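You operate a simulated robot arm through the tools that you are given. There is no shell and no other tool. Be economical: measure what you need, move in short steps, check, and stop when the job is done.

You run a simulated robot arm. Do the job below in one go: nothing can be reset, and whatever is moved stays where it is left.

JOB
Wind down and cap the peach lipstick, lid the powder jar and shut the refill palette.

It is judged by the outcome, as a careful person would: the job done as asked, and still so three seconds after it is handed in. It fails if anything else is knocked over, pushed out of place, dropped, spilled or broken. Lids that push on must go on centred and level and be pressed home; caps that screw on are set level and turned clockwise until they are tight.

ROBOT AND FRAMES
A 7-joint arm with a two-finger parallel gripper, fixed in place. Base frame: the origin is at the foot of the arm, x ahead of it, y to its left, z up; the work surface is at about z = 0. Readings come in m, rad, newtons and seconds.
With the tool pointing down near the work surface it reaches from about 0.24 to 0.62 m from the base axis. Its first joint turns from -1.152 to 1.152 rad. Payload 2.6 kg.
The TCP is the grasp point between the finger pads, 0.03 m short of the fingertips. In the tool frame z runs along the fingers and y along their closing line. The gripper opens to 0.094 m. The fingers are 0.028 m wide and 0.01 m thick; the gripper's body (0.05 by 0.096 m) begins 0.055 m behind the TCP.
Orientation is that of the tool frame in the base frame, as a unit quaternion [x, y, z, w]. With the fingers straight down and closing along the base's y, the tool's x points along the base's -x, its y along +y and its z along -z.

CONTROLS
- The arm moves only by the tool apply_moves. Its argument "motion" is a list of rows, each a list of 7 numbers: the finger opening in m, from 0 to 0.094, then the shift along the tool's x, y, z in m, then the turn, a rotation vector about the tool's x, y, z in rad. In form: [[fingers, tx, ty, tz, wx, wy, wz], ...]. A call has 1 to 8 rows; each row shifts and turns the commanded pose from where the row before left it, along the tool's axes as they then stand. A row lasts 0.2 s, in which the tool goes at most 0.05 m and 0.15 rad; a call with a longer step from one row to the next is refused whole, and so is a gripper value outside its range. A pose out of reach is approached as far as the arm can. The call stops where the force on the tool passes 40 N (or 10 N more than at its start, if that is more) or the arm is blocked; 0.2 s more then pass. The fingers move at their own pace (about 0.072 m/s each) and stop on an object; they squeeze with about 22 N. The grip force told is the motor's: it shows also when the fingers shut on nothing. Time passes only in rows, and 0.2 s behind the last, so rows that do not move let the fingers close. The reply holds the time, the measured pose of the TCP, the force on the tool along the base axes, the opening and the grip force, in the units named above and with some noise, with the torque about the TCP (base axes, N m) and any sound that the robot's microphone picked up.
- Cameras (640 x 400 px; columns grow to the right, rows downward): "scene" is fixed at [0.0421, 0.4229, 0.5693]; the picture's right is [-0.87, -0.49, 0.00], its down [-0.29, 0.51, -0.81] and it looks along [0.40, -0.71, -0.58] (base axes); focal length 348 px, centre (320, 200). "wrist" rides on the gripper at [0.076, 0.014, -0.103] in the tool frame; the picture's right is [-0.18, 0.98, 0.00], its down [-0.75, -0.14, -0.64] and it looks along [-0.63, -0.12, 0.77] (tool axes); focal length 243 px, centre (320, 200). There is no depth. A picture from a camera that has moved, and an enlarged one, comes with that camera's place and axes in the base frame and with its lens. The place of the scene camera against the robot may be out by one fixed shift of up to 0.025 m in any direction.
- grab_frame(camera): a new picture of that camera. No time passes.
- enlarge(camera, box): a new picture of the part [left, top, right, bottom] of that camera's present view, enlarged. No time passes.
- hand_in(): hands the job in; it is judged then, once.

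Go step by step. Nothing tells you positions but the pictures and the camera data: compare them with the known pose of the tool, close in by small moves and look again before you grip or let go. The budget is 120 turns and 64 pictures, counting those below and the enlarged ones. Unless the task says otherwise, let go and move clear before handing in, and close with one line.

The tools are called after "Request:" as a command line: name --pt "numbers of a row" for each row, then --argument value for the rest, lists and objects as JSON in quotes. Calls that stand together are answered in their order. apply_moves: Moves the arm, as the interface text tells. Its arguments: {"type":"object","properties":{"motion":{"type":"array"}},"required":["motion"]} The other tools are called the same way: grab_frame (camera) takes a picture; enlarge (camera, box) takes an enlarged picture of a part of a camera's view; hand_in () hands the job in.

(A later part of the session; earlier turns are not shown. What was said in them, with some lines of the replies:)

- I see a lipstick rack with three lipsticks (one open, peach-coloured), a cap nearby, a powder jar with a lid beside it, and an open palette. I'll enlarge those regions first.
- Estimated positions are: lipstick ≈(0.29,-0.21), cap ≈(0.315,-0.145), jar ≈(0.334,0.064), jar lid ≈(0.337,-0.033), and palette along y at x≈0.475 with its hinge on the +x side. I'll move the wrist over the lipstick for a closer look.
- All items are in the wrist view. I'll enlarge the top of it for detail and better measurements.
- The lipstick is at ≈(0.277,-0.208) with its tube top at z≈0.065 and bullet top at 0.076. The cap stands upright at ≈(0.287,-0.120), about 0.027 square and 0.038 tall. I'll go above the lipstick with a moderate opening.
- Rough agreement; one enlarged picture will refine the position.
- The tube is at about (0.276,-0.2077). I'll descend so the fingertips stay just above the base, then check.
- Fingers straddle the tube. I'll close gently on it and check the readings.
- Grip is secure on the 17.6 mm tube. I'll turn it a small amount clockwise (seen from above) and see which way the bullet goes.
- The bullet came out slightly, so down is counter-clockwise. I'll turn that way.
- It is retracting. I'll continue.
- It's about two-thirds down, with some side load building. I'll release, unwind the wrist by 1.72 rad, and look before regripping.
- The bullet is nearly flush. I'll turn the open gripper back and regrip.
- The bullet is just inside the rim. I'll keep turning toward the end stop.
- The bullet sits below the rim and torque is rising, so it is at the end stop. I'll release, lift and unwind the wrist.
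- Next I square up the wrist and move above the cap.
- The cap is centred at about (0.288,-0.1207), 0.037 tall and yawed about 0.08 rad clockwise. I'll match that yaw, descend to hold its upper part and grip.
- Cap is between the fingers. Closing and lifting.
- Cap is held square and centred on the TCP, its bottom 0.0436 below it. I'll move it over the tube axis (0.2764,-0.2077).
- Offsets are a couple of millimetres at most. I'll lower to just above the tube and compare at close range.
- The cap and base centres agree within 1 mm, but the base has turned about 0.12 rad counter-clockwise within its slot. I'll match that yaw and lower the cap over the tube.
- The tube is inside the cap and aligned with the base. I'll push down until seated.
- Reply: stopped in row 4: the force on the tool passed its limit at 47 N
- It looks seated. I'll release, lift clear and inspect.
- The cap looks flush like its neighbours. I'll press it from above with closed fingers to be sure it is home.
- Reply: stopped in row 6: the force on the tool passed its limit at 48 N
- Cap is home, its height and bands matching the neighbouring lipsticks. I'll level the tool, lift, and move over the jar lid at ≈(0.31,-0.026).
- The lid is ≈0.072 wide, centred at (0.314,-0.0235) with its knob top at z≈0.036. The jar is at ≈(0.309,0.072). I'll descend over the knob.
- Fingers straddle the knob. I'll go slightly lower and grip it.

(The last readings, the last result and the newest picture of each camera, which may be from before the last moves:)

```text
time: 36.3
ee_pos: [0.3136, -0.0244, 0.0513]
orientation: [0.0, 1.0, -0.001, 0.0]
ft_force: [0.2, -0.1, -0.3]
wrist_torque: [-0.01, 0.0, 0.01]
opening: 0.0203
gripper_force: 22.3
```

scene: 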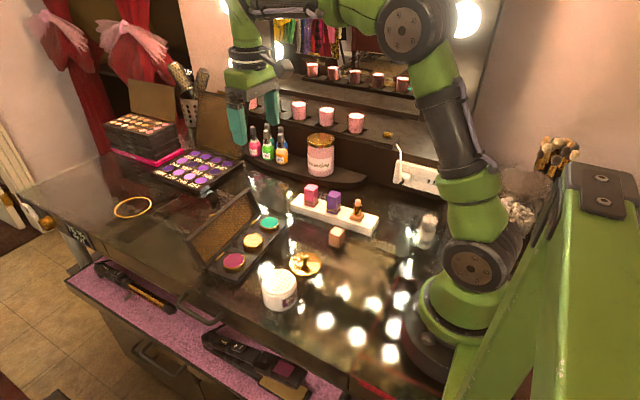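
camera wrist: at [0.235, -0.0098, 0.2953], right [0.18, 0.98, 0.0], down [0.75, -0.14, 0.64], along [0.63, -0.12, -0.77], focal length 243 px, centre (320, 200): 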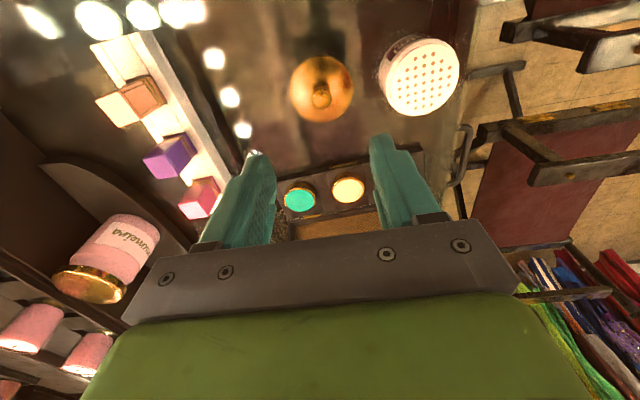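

The knob is gripped (20 mm). I'll lift and check that the lid hangs level.

Request:
apply_moves --pt "0.0 0 0 -0.02 0 0 0" --pt "0.0 0 0 -0.03 0 0 0" --pt "0.0 0 0 -0.03 0 0 0" --pt "0.0 0 0 0 0 0 0"

Request:
enlarge --camera "scene" --box '[240, 190, 360, 310]'

Request:
enlarge --camera "wrist" --box '[230, 25, 550, 225]'

```text
time: 37.3
ee_pos: [0.3128, -0.0228, 0.1312]
orientation: [0.0, 1.0, -0.002, -0.001]
ft_force: [0.0, 0.1, -1.5]
wrist_torque: [-0.02, -0.03, 0.0]
opening: 0.0201
gripper_force: 21.8
```

```text
3.33 times, centred on (300, 250) of scene
camera zoom: at [0.0421, 0.4229, 0.5693], right [-0.87, -0.49, 0.0], down [-0.29, 0.51, -0.81], along [0.4, -0.71, -0.58], focal length 1159 px, centre (387, 33)
```

zoom: 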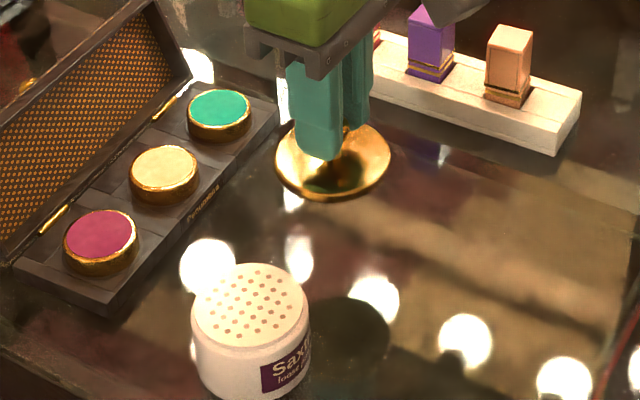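

```text
2.00 times, centred on (390, 125) of wrist
camera zoom: at [0.2383, -0.008, 0.2337], right [0.18, 0.98, 0.0], down [0.75, -0.14, 0.64], along [0.63, -0.12, -0.77], focal length 485 px, centre (180, 350)
```

zoom: 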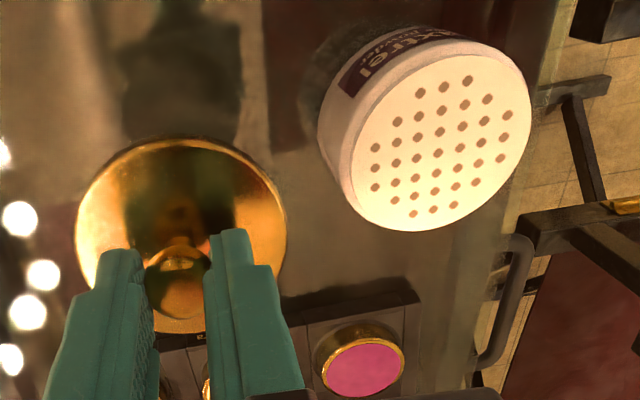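

Lid hangs level. Combining all views, the jar top centre is ≈(0.311,0.0757) at z≈0.045. I'll move the lid over it.

Request:
apply_moves --pt "0.0 0.0005 0.033 0 0 0 0" --pt "0.0 0.0005 0.033 0 0 0 0" --pt "0.0 0.0006 0.0325 0 0 0 0" --pt "0.0 0 0 0.005 0 0 0" --pt "0.0 0 0 0 0 0 0"

Request:
enlarge --camera "scene" --box '[230, 210, 330, 320]'

Request:
enlarge --camera "wrist" --box '[220, 50, 460, 200]'

```text
time: 38.5
ee_pos: [0.3117, 0.0749, 0.1262]
orientation: [0.0, 1.0, -0.002, -0.001]
ft_force: [-0.5, -0.2, 0.9]
wrist_torque: [-0.01, -0.02, 0.0]
opening: 0.02
gripper_force: 21.8
```

```text
3.64 times, centred on (280, 265) of scene
camera zoom: at [0.0421, 0.4229, 0.5693], right [-0.87, -0.49, 0.0], down [-0.29, 0.51, -0.81], along [0.4, -0.71, -0.58], focal length 1264 px, centre (466, -36)
```

zoom: 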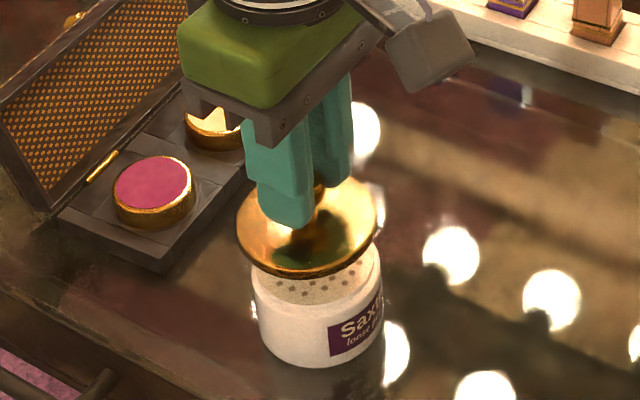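

```text
2.67 times, centred on (340, 125) of wrist
camera zoom: at [0.2371, 0.0905, 0.2291], right [0.18, 0.98, 0.0], down [0.75, -0.14, 0.64], along [0.63, -0.12, -0.77], focal length 647 px, centre (267, 400)
```

zoom: 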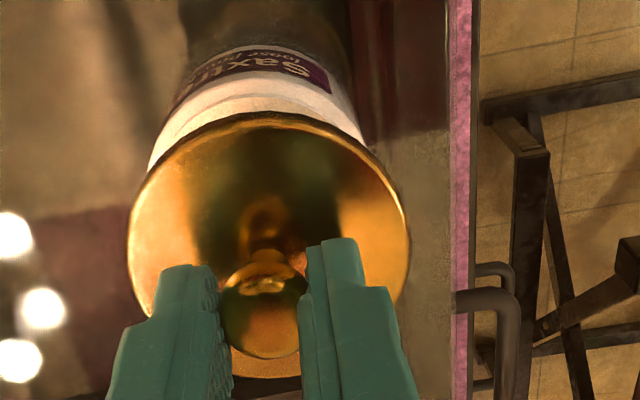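

The lid needs about 2–3 mm of correction, with the jar centre at ≈(0.309,0.0733). I'll shift, lower a bit and look again.

Request:
apply_moves --pt "0.0 0.0026 -0.0016 0.005 0 0 0" --pt "0.0 0 0 0.005 0 0 0" --pt "0.0 0 0 0.003 0 0 0" --pt "0.0 0 0 0 0 0 0"

Request:
enlarge --camera "scene" --box '[240, 230, 320, 320]'

Request:
enlarge --camera "wrist" --box '[240, 60, 400, 160]'

```text
time: 39.5
ee_pos: [0.3102, 0.0748, 0.1115]
orientation: [0.001, 1.0, -0.002, -0.001]
ft_force: [0.2, -0.7, -0.7]
wrist_torque: [-0.01, 0.01, 0.02]
opening: 0.0199
gripper_force: 22.1
```

```text
4.44 times, centred on (280, 275) of scene
camera zoom: at [0.0421, 0.4229, 0.5693], right [-0.87, -0.49, 0.0], down [-0.29, 0.51, -0.81], along [0.4, -0.71, -0.58], focal length 1545 px, centre (498, -133)
```

zoom: 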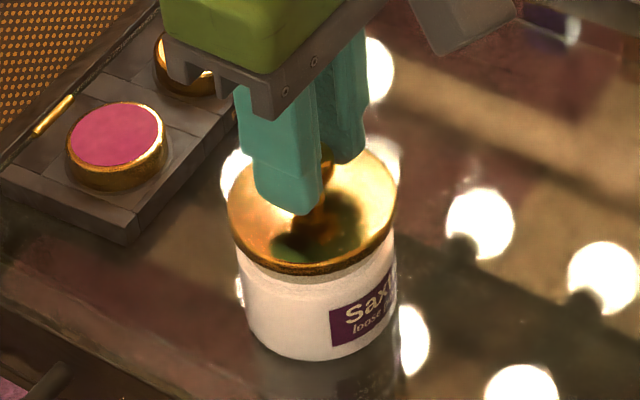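

```text
4.00 times, centred on (320, 110) of wrist
camera zoom: at [0.235, 0.0892, 0.2151], right [0.18, 0.98, 0.0], down [0.75, -0.14, 0.64], along [0.63, -0.12, -0.77], focal length 970 px, centre (320, 560)
```

zoom: 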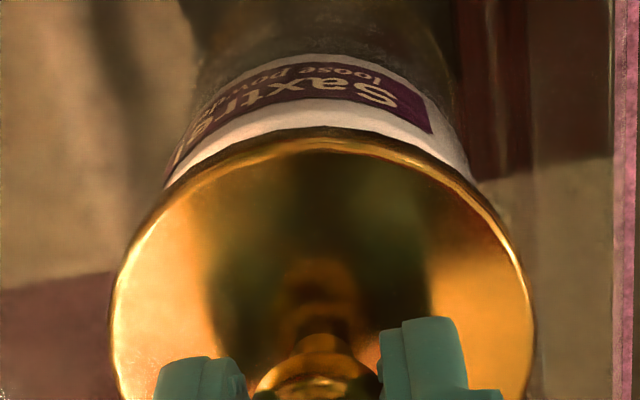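

About 1.5 mm left to correct. I'll apply it and lower onto the jar gently.

Request:
apply_moves --pt "0.0 0.001 -0.0015 0.002 0 0 0" --pt "0.0 0 0 0.003 0 0 0" --pt "0.0 0 0 0.003 0 0 0" --pt "0.0 0 0 0.002 0 0 0" --pt "0.0 0 0 0 0 0 0"

Request:
enlarge --camera "scene" --box '[240, 230, 320, 320]'

```text
time: 40.7
ee_pos: [0.3083, 0.0716, 0.1018]
orientation: [0.0, 1.0, -0.002, 0.0]
ft_force: [-1.0, 0.3, -0.3]
wrist_torque: [-0.01, 0.0, 0.0]
opening: 0.0199
gripper_force: 21.7
```

```text
4.44 times, centred on (280, 275) of scene
camera zoom: at [0.0421, 0.4229, 0.5693], right [-0.87, -0.49, 0.0], down [-0.29, 0.51, -0.81], along [0.4, -0.71, -0.58], focal length 1545 px, centre (498, -133)
```

zoom: 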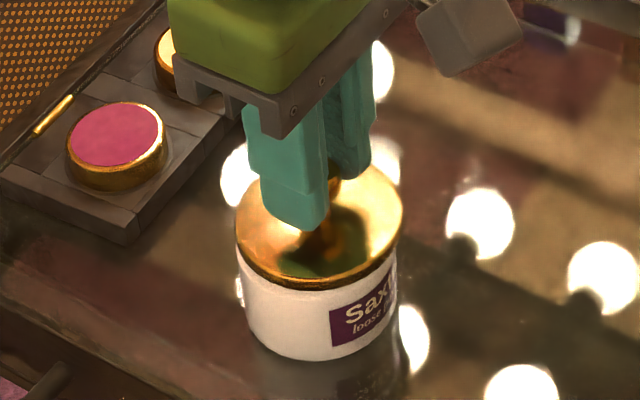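

Lid is now centred within ~1 mm. A tiny correction, then press down.

Request:
apply_moves --pt "0.0 -0.0003 0.0008 0 0 0 0" --pt "0.0 0 0 0.002 0 0 0" --pt "0.0 0 0 0.002 0 0 0" --pt "0.0 0 0 0.002 0 0 0" --pt "0.0 0 0 0.002 0 0 0"

Request:
enlarge --camera "scene" --box '[240, 230, 320, 320]'

```text
time: 41.9
ee_pos: [0.311, 0.0731, 0.0952]
orientation: [0.0, 1.0, -0.001, 0.002]
ft_force: [4.4, -1.1, 28.0]
wrist_torque: [0.01, -0.14, 0.02]
opening: 0.0203
gripper_force: 22.2
heard: snap
```

```text
4.44 times, centred on (280, 275) of scene
camera zoom: at [0.042, 0.4229, 0.5693], right [-0.87, -0.49, 0.0], down [-0.29, 0.51, -0.81], along [0.4, -0.71, -0.58], focal length 1545 px, centre (498, -133)
```

zoom: 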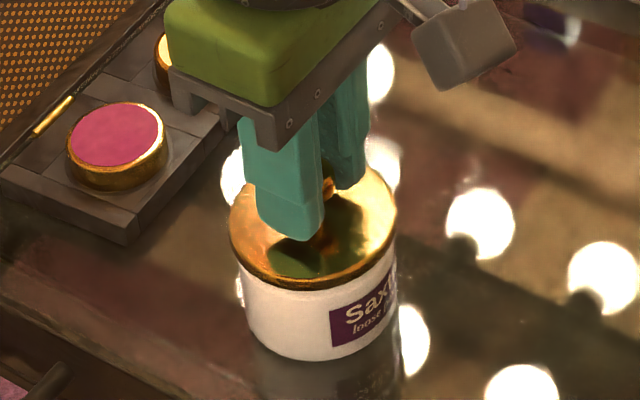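

A snap was heard and the lid self-centred. I'll push a bit more, release and lift clear.

Request:
apply_moves --pt "0.0 0 0 0.0015 0 0 0" --pt "0.0 0 0 0 0 0 0"

Request:
apply_moves --pt "0.045 0 0 0 0 0 0" --pt "0.045 0 0 0 0 0 0" --pt "0.045 0 0 -0.02 0 0 0" --pt "0.045 0 0 -0.04 0 0 0" --pt "0.045 0 0 -0.04 0 0 0" --pt "0.045 0 0 -0.04 0 0 0" --pt "0.045 0 0 0 0 0 0"

Request:
enlarge --camera "scene" --box '[160, 170, 330, 320]'

Request:
grab_frame --camera "wrist"

```text
time: 42.5
ee_pos: [0.31, 0.0731, 0.094]
orientation: [0.0, 1.0, -0.001, 0.002]
ft_force: [5.5, 0.5, 28.0]
wrist_torque: [0.03, -0.21, 0.02]
opening: 0.0202
gripper_force: 22.1
```

```text
time: 44.1
ee_pos: [0.3088, 0.0752, 0.2331]
orientation: [0.0, 1.0, -0.002, -0.001]
ft_force: [-0.3, 0.2, 0.1]
wrist_torque: [0.0, -0.01, 0.03]
opening: 0.0449
gripper_force: 0.1
```

```text
2.67 times, centred on (245, 245) of scene
camera zoom: at [0.0421, 0.4229, 0.5693], right [-0.87, -0.49, 0.0], down [-0.29, 0.51, -0.81], along [0.4, -0.71, -0.58], focal length 927 px, centre (520, 80)
```

zoom: 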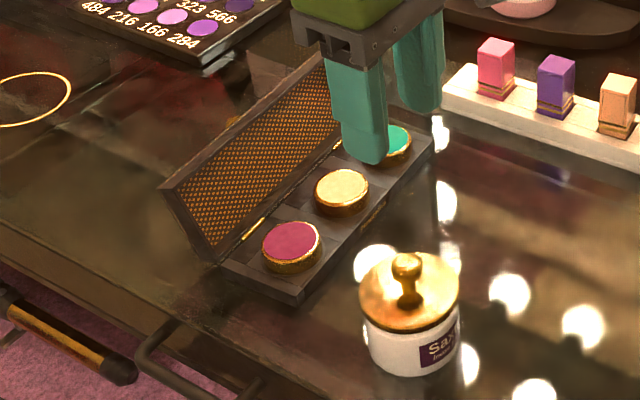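

```text
15 pictures are left
camera wrist: at [0.2339, 0.0899, 0.3362], right [0.18, 0.98, 0.0], down [0.75, -0.14, 0.64], along [0.63, -0.12, -0.77], focal length 243 px, centre (320, 200)
```

wrist: 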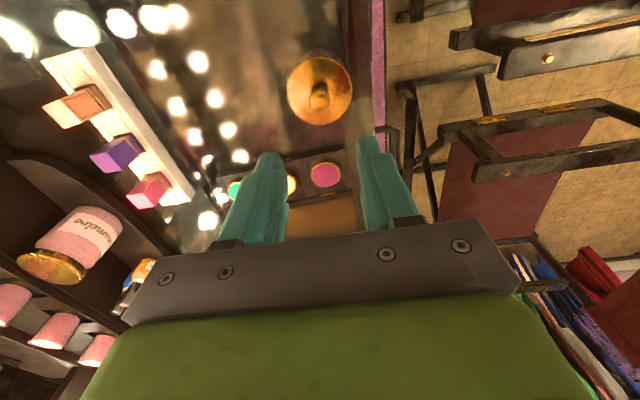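

The lid is level and home. The palette spans x≈0.40–0.48, y≈-0.13–0.10, and its cover leans back to a top edge at ≈(0.52, z≈0.084). I'll close the fingers and go behind the cover.

Request:
apply_moves --pt "0.0 -0.045 -0.014 0 0 0 0" --pt "0.0 -0.045 -0.014 0 0 0 0" --pt "0.0 -0.045 -0.014 0 0 0 0" --pt "0.0 -0.045 -0.014 0 0 0 0" --pt "0.0 -0.045 -0.014 0 0 0 0" --pt "0.0 -0.045 -0.014 0 0 0 0" --pt "0.0 0 0 0 0 0 0"

Request:
grab_frame --camera "wrist"

Request:
enlarge --camera "scene" --box '[140, 110, 330, 300]'

```text
time: 45.7
ee_pos: [0.5799, -0.0121, 0.2314]
orientation: [0.0, 1.0, -0.001, -0.001]
ft_force: [-1.2, -0.2, 0.4]
wrist_torque: [-0.04, 0.01, 0.0]
opening: 0.0001
gripper_force: 21.8
```

```text
14 pictures are left
camera wrist: at [0.5038, 0.0038, 0.3348], right [0.18, 0.98, 0.0], down [0.75, -0.14, 0.64], along [0.63, -0.12, -0.77], focal length 243 px, centre (320, 200)
```

wrist: 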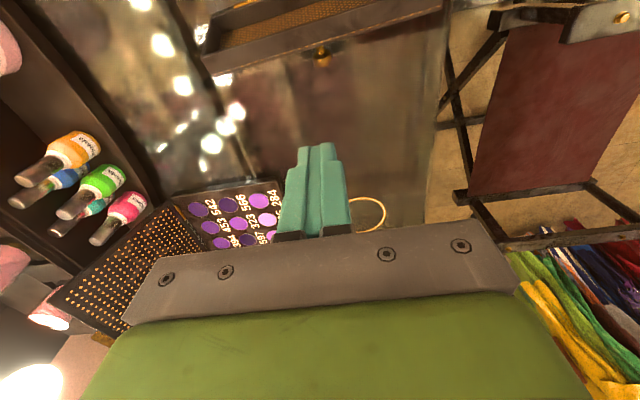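

```text
2.11 times, centred on (235, 205) of scene
camera zoom: at [0.0421, 0.4229, 0.5693], right [-0.87, -0.49, 0.0], down [-0.29, 0.51, -0.81], along [0.4, -0.71, -0.58], focal length 732 px, centre (499, 190)
```

zoom: 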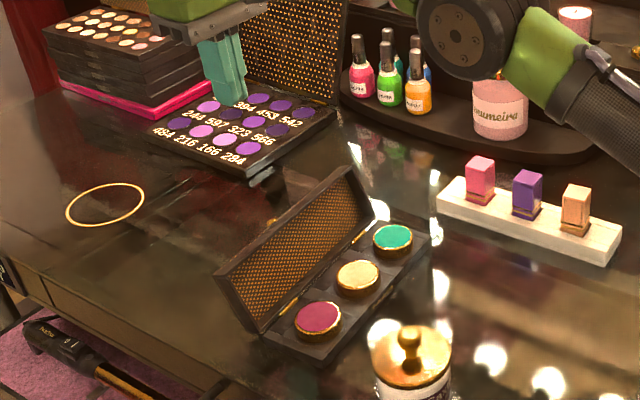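

The cover's top edge is at x≈0.53–0.54, y from -0.11 to 0.10, with a gold clasp in the middle. I'll descend behind it, slightly off the clasp at y≈0.02.

Request:
apply_moves --pt "0.0 -0.005 0.03 0.02 0 0 0" --pt "0.0 0 0 0.04 0 0 0" --pt "0.0 0 0 0.04 0 0 0" --pt "0.0 0 0 0.04 0 0 0" --pt "0.0 0 0 0 0 0 0"

Request:
enlarge --camera "scene" --box '[160, 130, 320, 290]'

```text
time: 46.9
ee_pos: [0.5848, 0.0187, 0.0897]
orientation: [0.0, 1.0, -0.001, 0.0]
ft_force: [-0.1, -0.5, 0.8]
wrist_torque: [0.02, -0.02, 0.02]
opening: 0.0001
gripper_force: 21.8
```

```text
2.50 times, centred on (240, 210) of scene
camera zoom: at [0.0421, 0.4229, 0.5693], right [-0.87, -0.49, 0.0], down [-0.29, 0.51, -0.81], along [0.4, -0.71, -0.58], focal length 869 px, centre (520, 175)
```

zoom: 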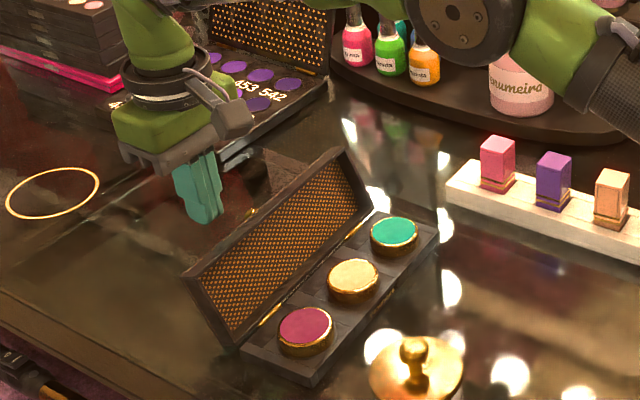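

In position. I'll push toward the base slowly.

Request:
apply_moves --pt "0.0 0.015 0 0 0 0 0" --pt "0.0 0.015 0 0 0 0 0" --pt "0.0 0.01 0 0 0 0 0" --pt "0.0 0.01 0 0 0 0 0" --pt "0.0 0.01 0 0 0 0 0" --pt "0.0 0.01 0 0 0 0 0" --pt "0.0 0 0 0 0 0 0"

Request:
enlarge --camera "scene" --box '[160, 130, 320, 290]'

```text
time: 48.5
ee_pos: [0.5144, 0.0182, 0.0924]
orientation: [0.0, 1.0, -0.001, -0.001]
ft_force: [0.0, 0.5, 0.1]
wrist_torque: [-0.02, 0.02, -0.02]
opening: 0.0
gripper_force: 21.9
```

```text
2.50 times, centred on (240, 210) of scene
camera zoom: at [0.0421, 0.4229, 0.5693], right [-0.87, -0.49, 0.0], down [-0.29, 0.51, -0.81], along [0.4, -0.71, -0.58], focal length 869 px, centre (520, 175)
```

zoom: 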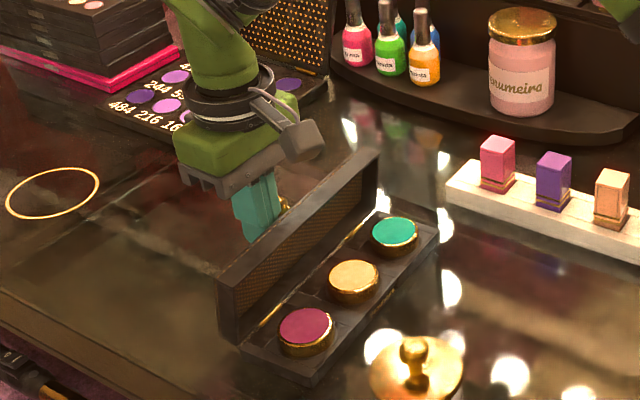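

The cover swings freely and the body stays put. I'll keep pushing past vertical, slowly.

Request:
apply_moves --pt "0.0 0.008 0 0 0 0 0" --pt "0.0 0.008 0 0 0 0 0" --pt "0.0 0.008 0 0 0 0 0" --pt "0.0 0.006 0 0 0 0 0" --pt "0.0 0 0 0 0 0 0"

Request:
enlarge --camera "scene" --box '[160, 130, 320, 290]'

```text
time: 49.7
ee_pos: [0.4841, 0.018, 0.0915]
orientation: [0.0, 1.0, -0.001, -0.002]
ft_force: [0.0, 0.5, -0.4]
wrist_torque: [0.01, -0.01, -0.02]
opening: 0.0
gripper_force: 22.3
```

```text
2.50 times, centred on (240, 210) of scene
camera zoom: at [0.0421, 0.4229, 0.5693], right [-0.87, -0.49, 0.0], down [-0.29, 0.51, -0.81], along [0.4, -0.71, -0.58], focal length 869 px, centre (520, 175)
```

zoom: 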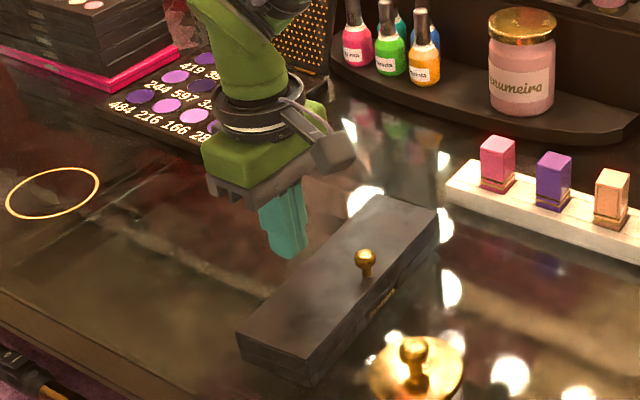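

The cover fell shut. I'll rise, move over the front of the cover beside its knob, and inspect the seam.

Request:
apply_moves --pt "0.0 0 0 -0.04 0 0 0" --pt "0.0 0.03 0.015 0 0 0 0" --pt "0.0 0.03 0.015 0 0 0 0" --pt "0.0 0 0 0 0 0 0"

Request:
enlarge --camera "scene" --box '[210, 170, 310, 280]'

Request:
grab_frame --camera "wrist"

```text
time: 50.7
ee_pos: [0.4242, 0.0501, 0.1332]
orientation: [0.0, 1.0, -0.001, 0.0]
ft_force: [-0.3, -0.1, 0.0]
wrist_torque: [-0.02, -0.01, -0.01]
opening: 0.0001
gripper_force: 22.0
```

```text
3.64 times, centred on (260, 225) of scene
camera zoom: at [0.042, 0.4229, 0.5693], right [-0.87, -0.49, 0.0], down [-0.29, 0.51, -0.81], along [0.4, -0.71, -0.58], focal length 1264 px, centre (538, 109)
```

zoom: 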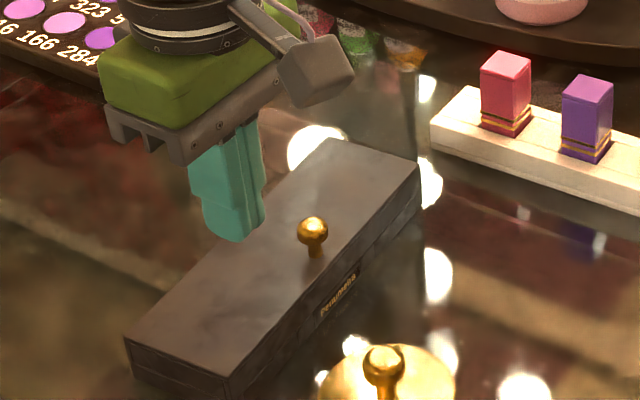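

```text
8 pictures are left
camera wrist: at [0.3496, 0.0646, 0.2367], right [0.18, 0.98, 0.0], down [0.75, -0.14, 0.64], along [0.63, -0.12, -0.77], focal length 243 px, centre (320, 200)
```

wrist: 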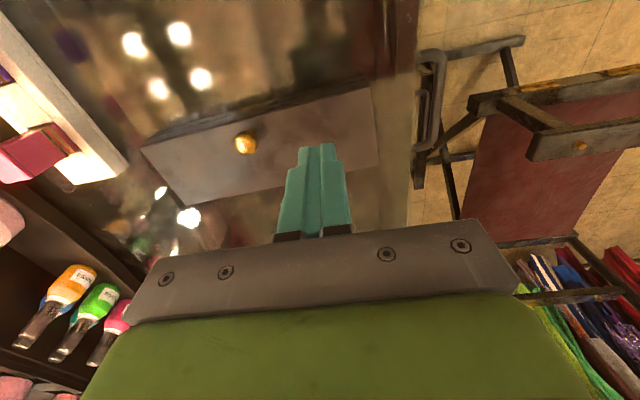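

It looks flush. A gentle press confirms it is home.

Request:
apply_moves --pt "0.0 0.004 -0.02 0.03 0 0 0" --pt "0.0 0 0 0.015 0 0 0" --pt "0.0 0 0 0.005 0 0 0" --pt "0.0 0 0 0.003 0 0 0" --pt "0.0 0 0 0.003 0 0 0"

```text
time: 51.9
ee_pos: [0.421, 0.0283, 0.0773]
orientation: [0.0, 1.0, -0.001, -0.001]
ft_force: [0.1, -0.7, -0.1]
wrist_torque: [-0.02, 0.0, 0.03]
opening: 0.0
gripper_force: 21.8
```

Request:
apply_moves --pt "0.0 0 0 0.003 0 0 0" --pt "0.0 0 0 0.003 0 0 0" --pt "0.0 0 0 0.003 0 0 0" --pt "0.0 0 0 0.002 0 0 0"

```text
time: 52.9
ee_pos: [0.4207, 0.0277, 0.0658]
orientation: [0.002, 1.0, 0.0, 0.001]
ft_force: [-6.4, 0.1, 12.5]
wrist_torque: [0.02, 0.04, 0.0]
opening: 0.0
gripper_force: 21.9
```

Contact with the cover at z≈0.036. I'll press slightly more, then retreat and check.

Request:
apply_moves --pt "0.0 0 0 0.002 0 0 0" --pt "0.0 0 0 0 0 0 0"

Request:
apply_moves --pt "0.0 0 0 -0.01 0 0 0" --pt "0.0 0 0 -0.04 0 0 0" --pt "0.0 0 0 -0.04 0 0 0" --pt "0.0 0 0 -0.04 0 0 0" --pt "0.0 0 0 -0.04 0 0 0" --pt "0.0 0 0 0 0 0 0"

Request:
grab_frame --camera "scene"

Request:
enlarge --camera "scene" --box '[210, 170, 390, 310]'

```text
time: 53.5
ee_pos: [0.4208, 0.0279, 0.0657]
orientation: [0.001, 1.0, -0.001, 0.0]
ft_force: [-3.0, -0.1, 7.7]
wrist_torque: [-0.03, -0.02, 0.02]
opening: 0.0002
gripper_force: 21.7
stopped in row 2: the force on the tool passed its limit at 41 N (the readings are from after the stop); the commanded pose is now the measured one
```

```text
time: 55.0
ee_pos: [0.4214, 0.0279, 0.2349]
orientation: [0.001, 1.0, 0.0, 0.0]
ft_force: [0.1, -1.0, -0.5]
wrist_torque: [-0.01, -0.01, -0.01]
opening: 0.0
gripper_force: 22.0
```

```text
7 pictures are left
```

scene: 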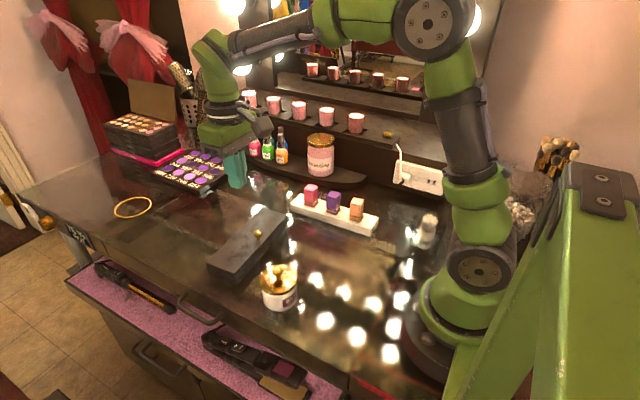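

```text
2.86 times, centred on (300, 240) of scene
camera zoom: at [0.0421, 0.4229, 0.5693], right [-0.87, -0.49, 0.0], down [-0.29, 0.51, -0.81], along [0.4, -0.71, -0.58], focal length 994 px, centre (377, 86)
```

zoom: 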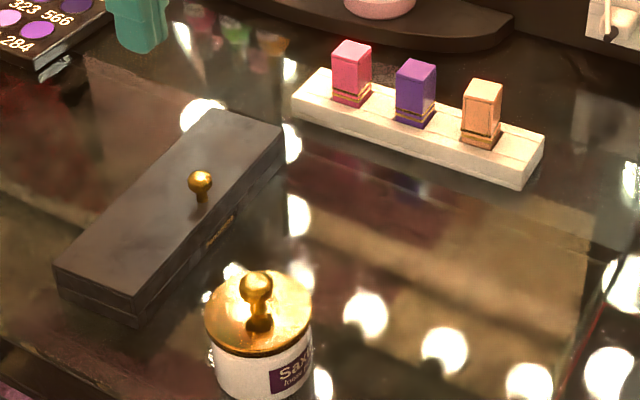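

Everything looks right. No snap was heard on the lipstick cap, so I'll check its seam closely.

Request:
enlarge --camera "scene" --box '[322, 185, 372, 225]'

```text
10.00 times, centred on (347, 205) of scene
camera zoom: at [0.0421, 0.4229, 0.5693], right [-0.87, -0.49, 0.0], down [-0.29, 0.51, -0.81], along [0.4, -0.71, -0.58], focal length 3477 px, centre (50, 150)
```

zoom: 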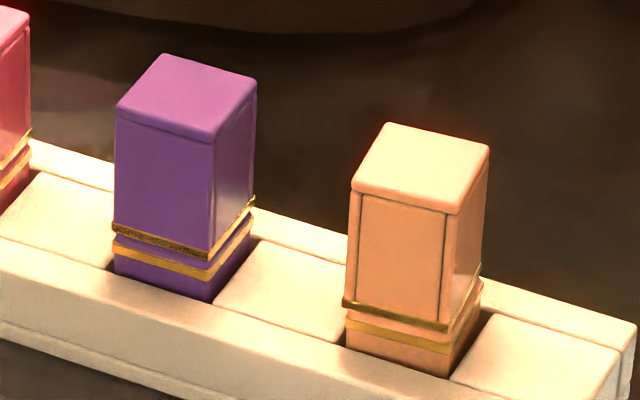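

The lipstick cap's seam and bands match the purple one's spacing, so it is home. The jar lid snapped on level, the palette is shut, and the arm is clear, so I'm handing in.

Request:
hand_in

```text
The job is handed in.
```

The peach lipstick is wound down and capped, the powder jar is lidded, and the refill palette is shut; the only side effect is that the lipstick sits turned about 7° in its rack slot.
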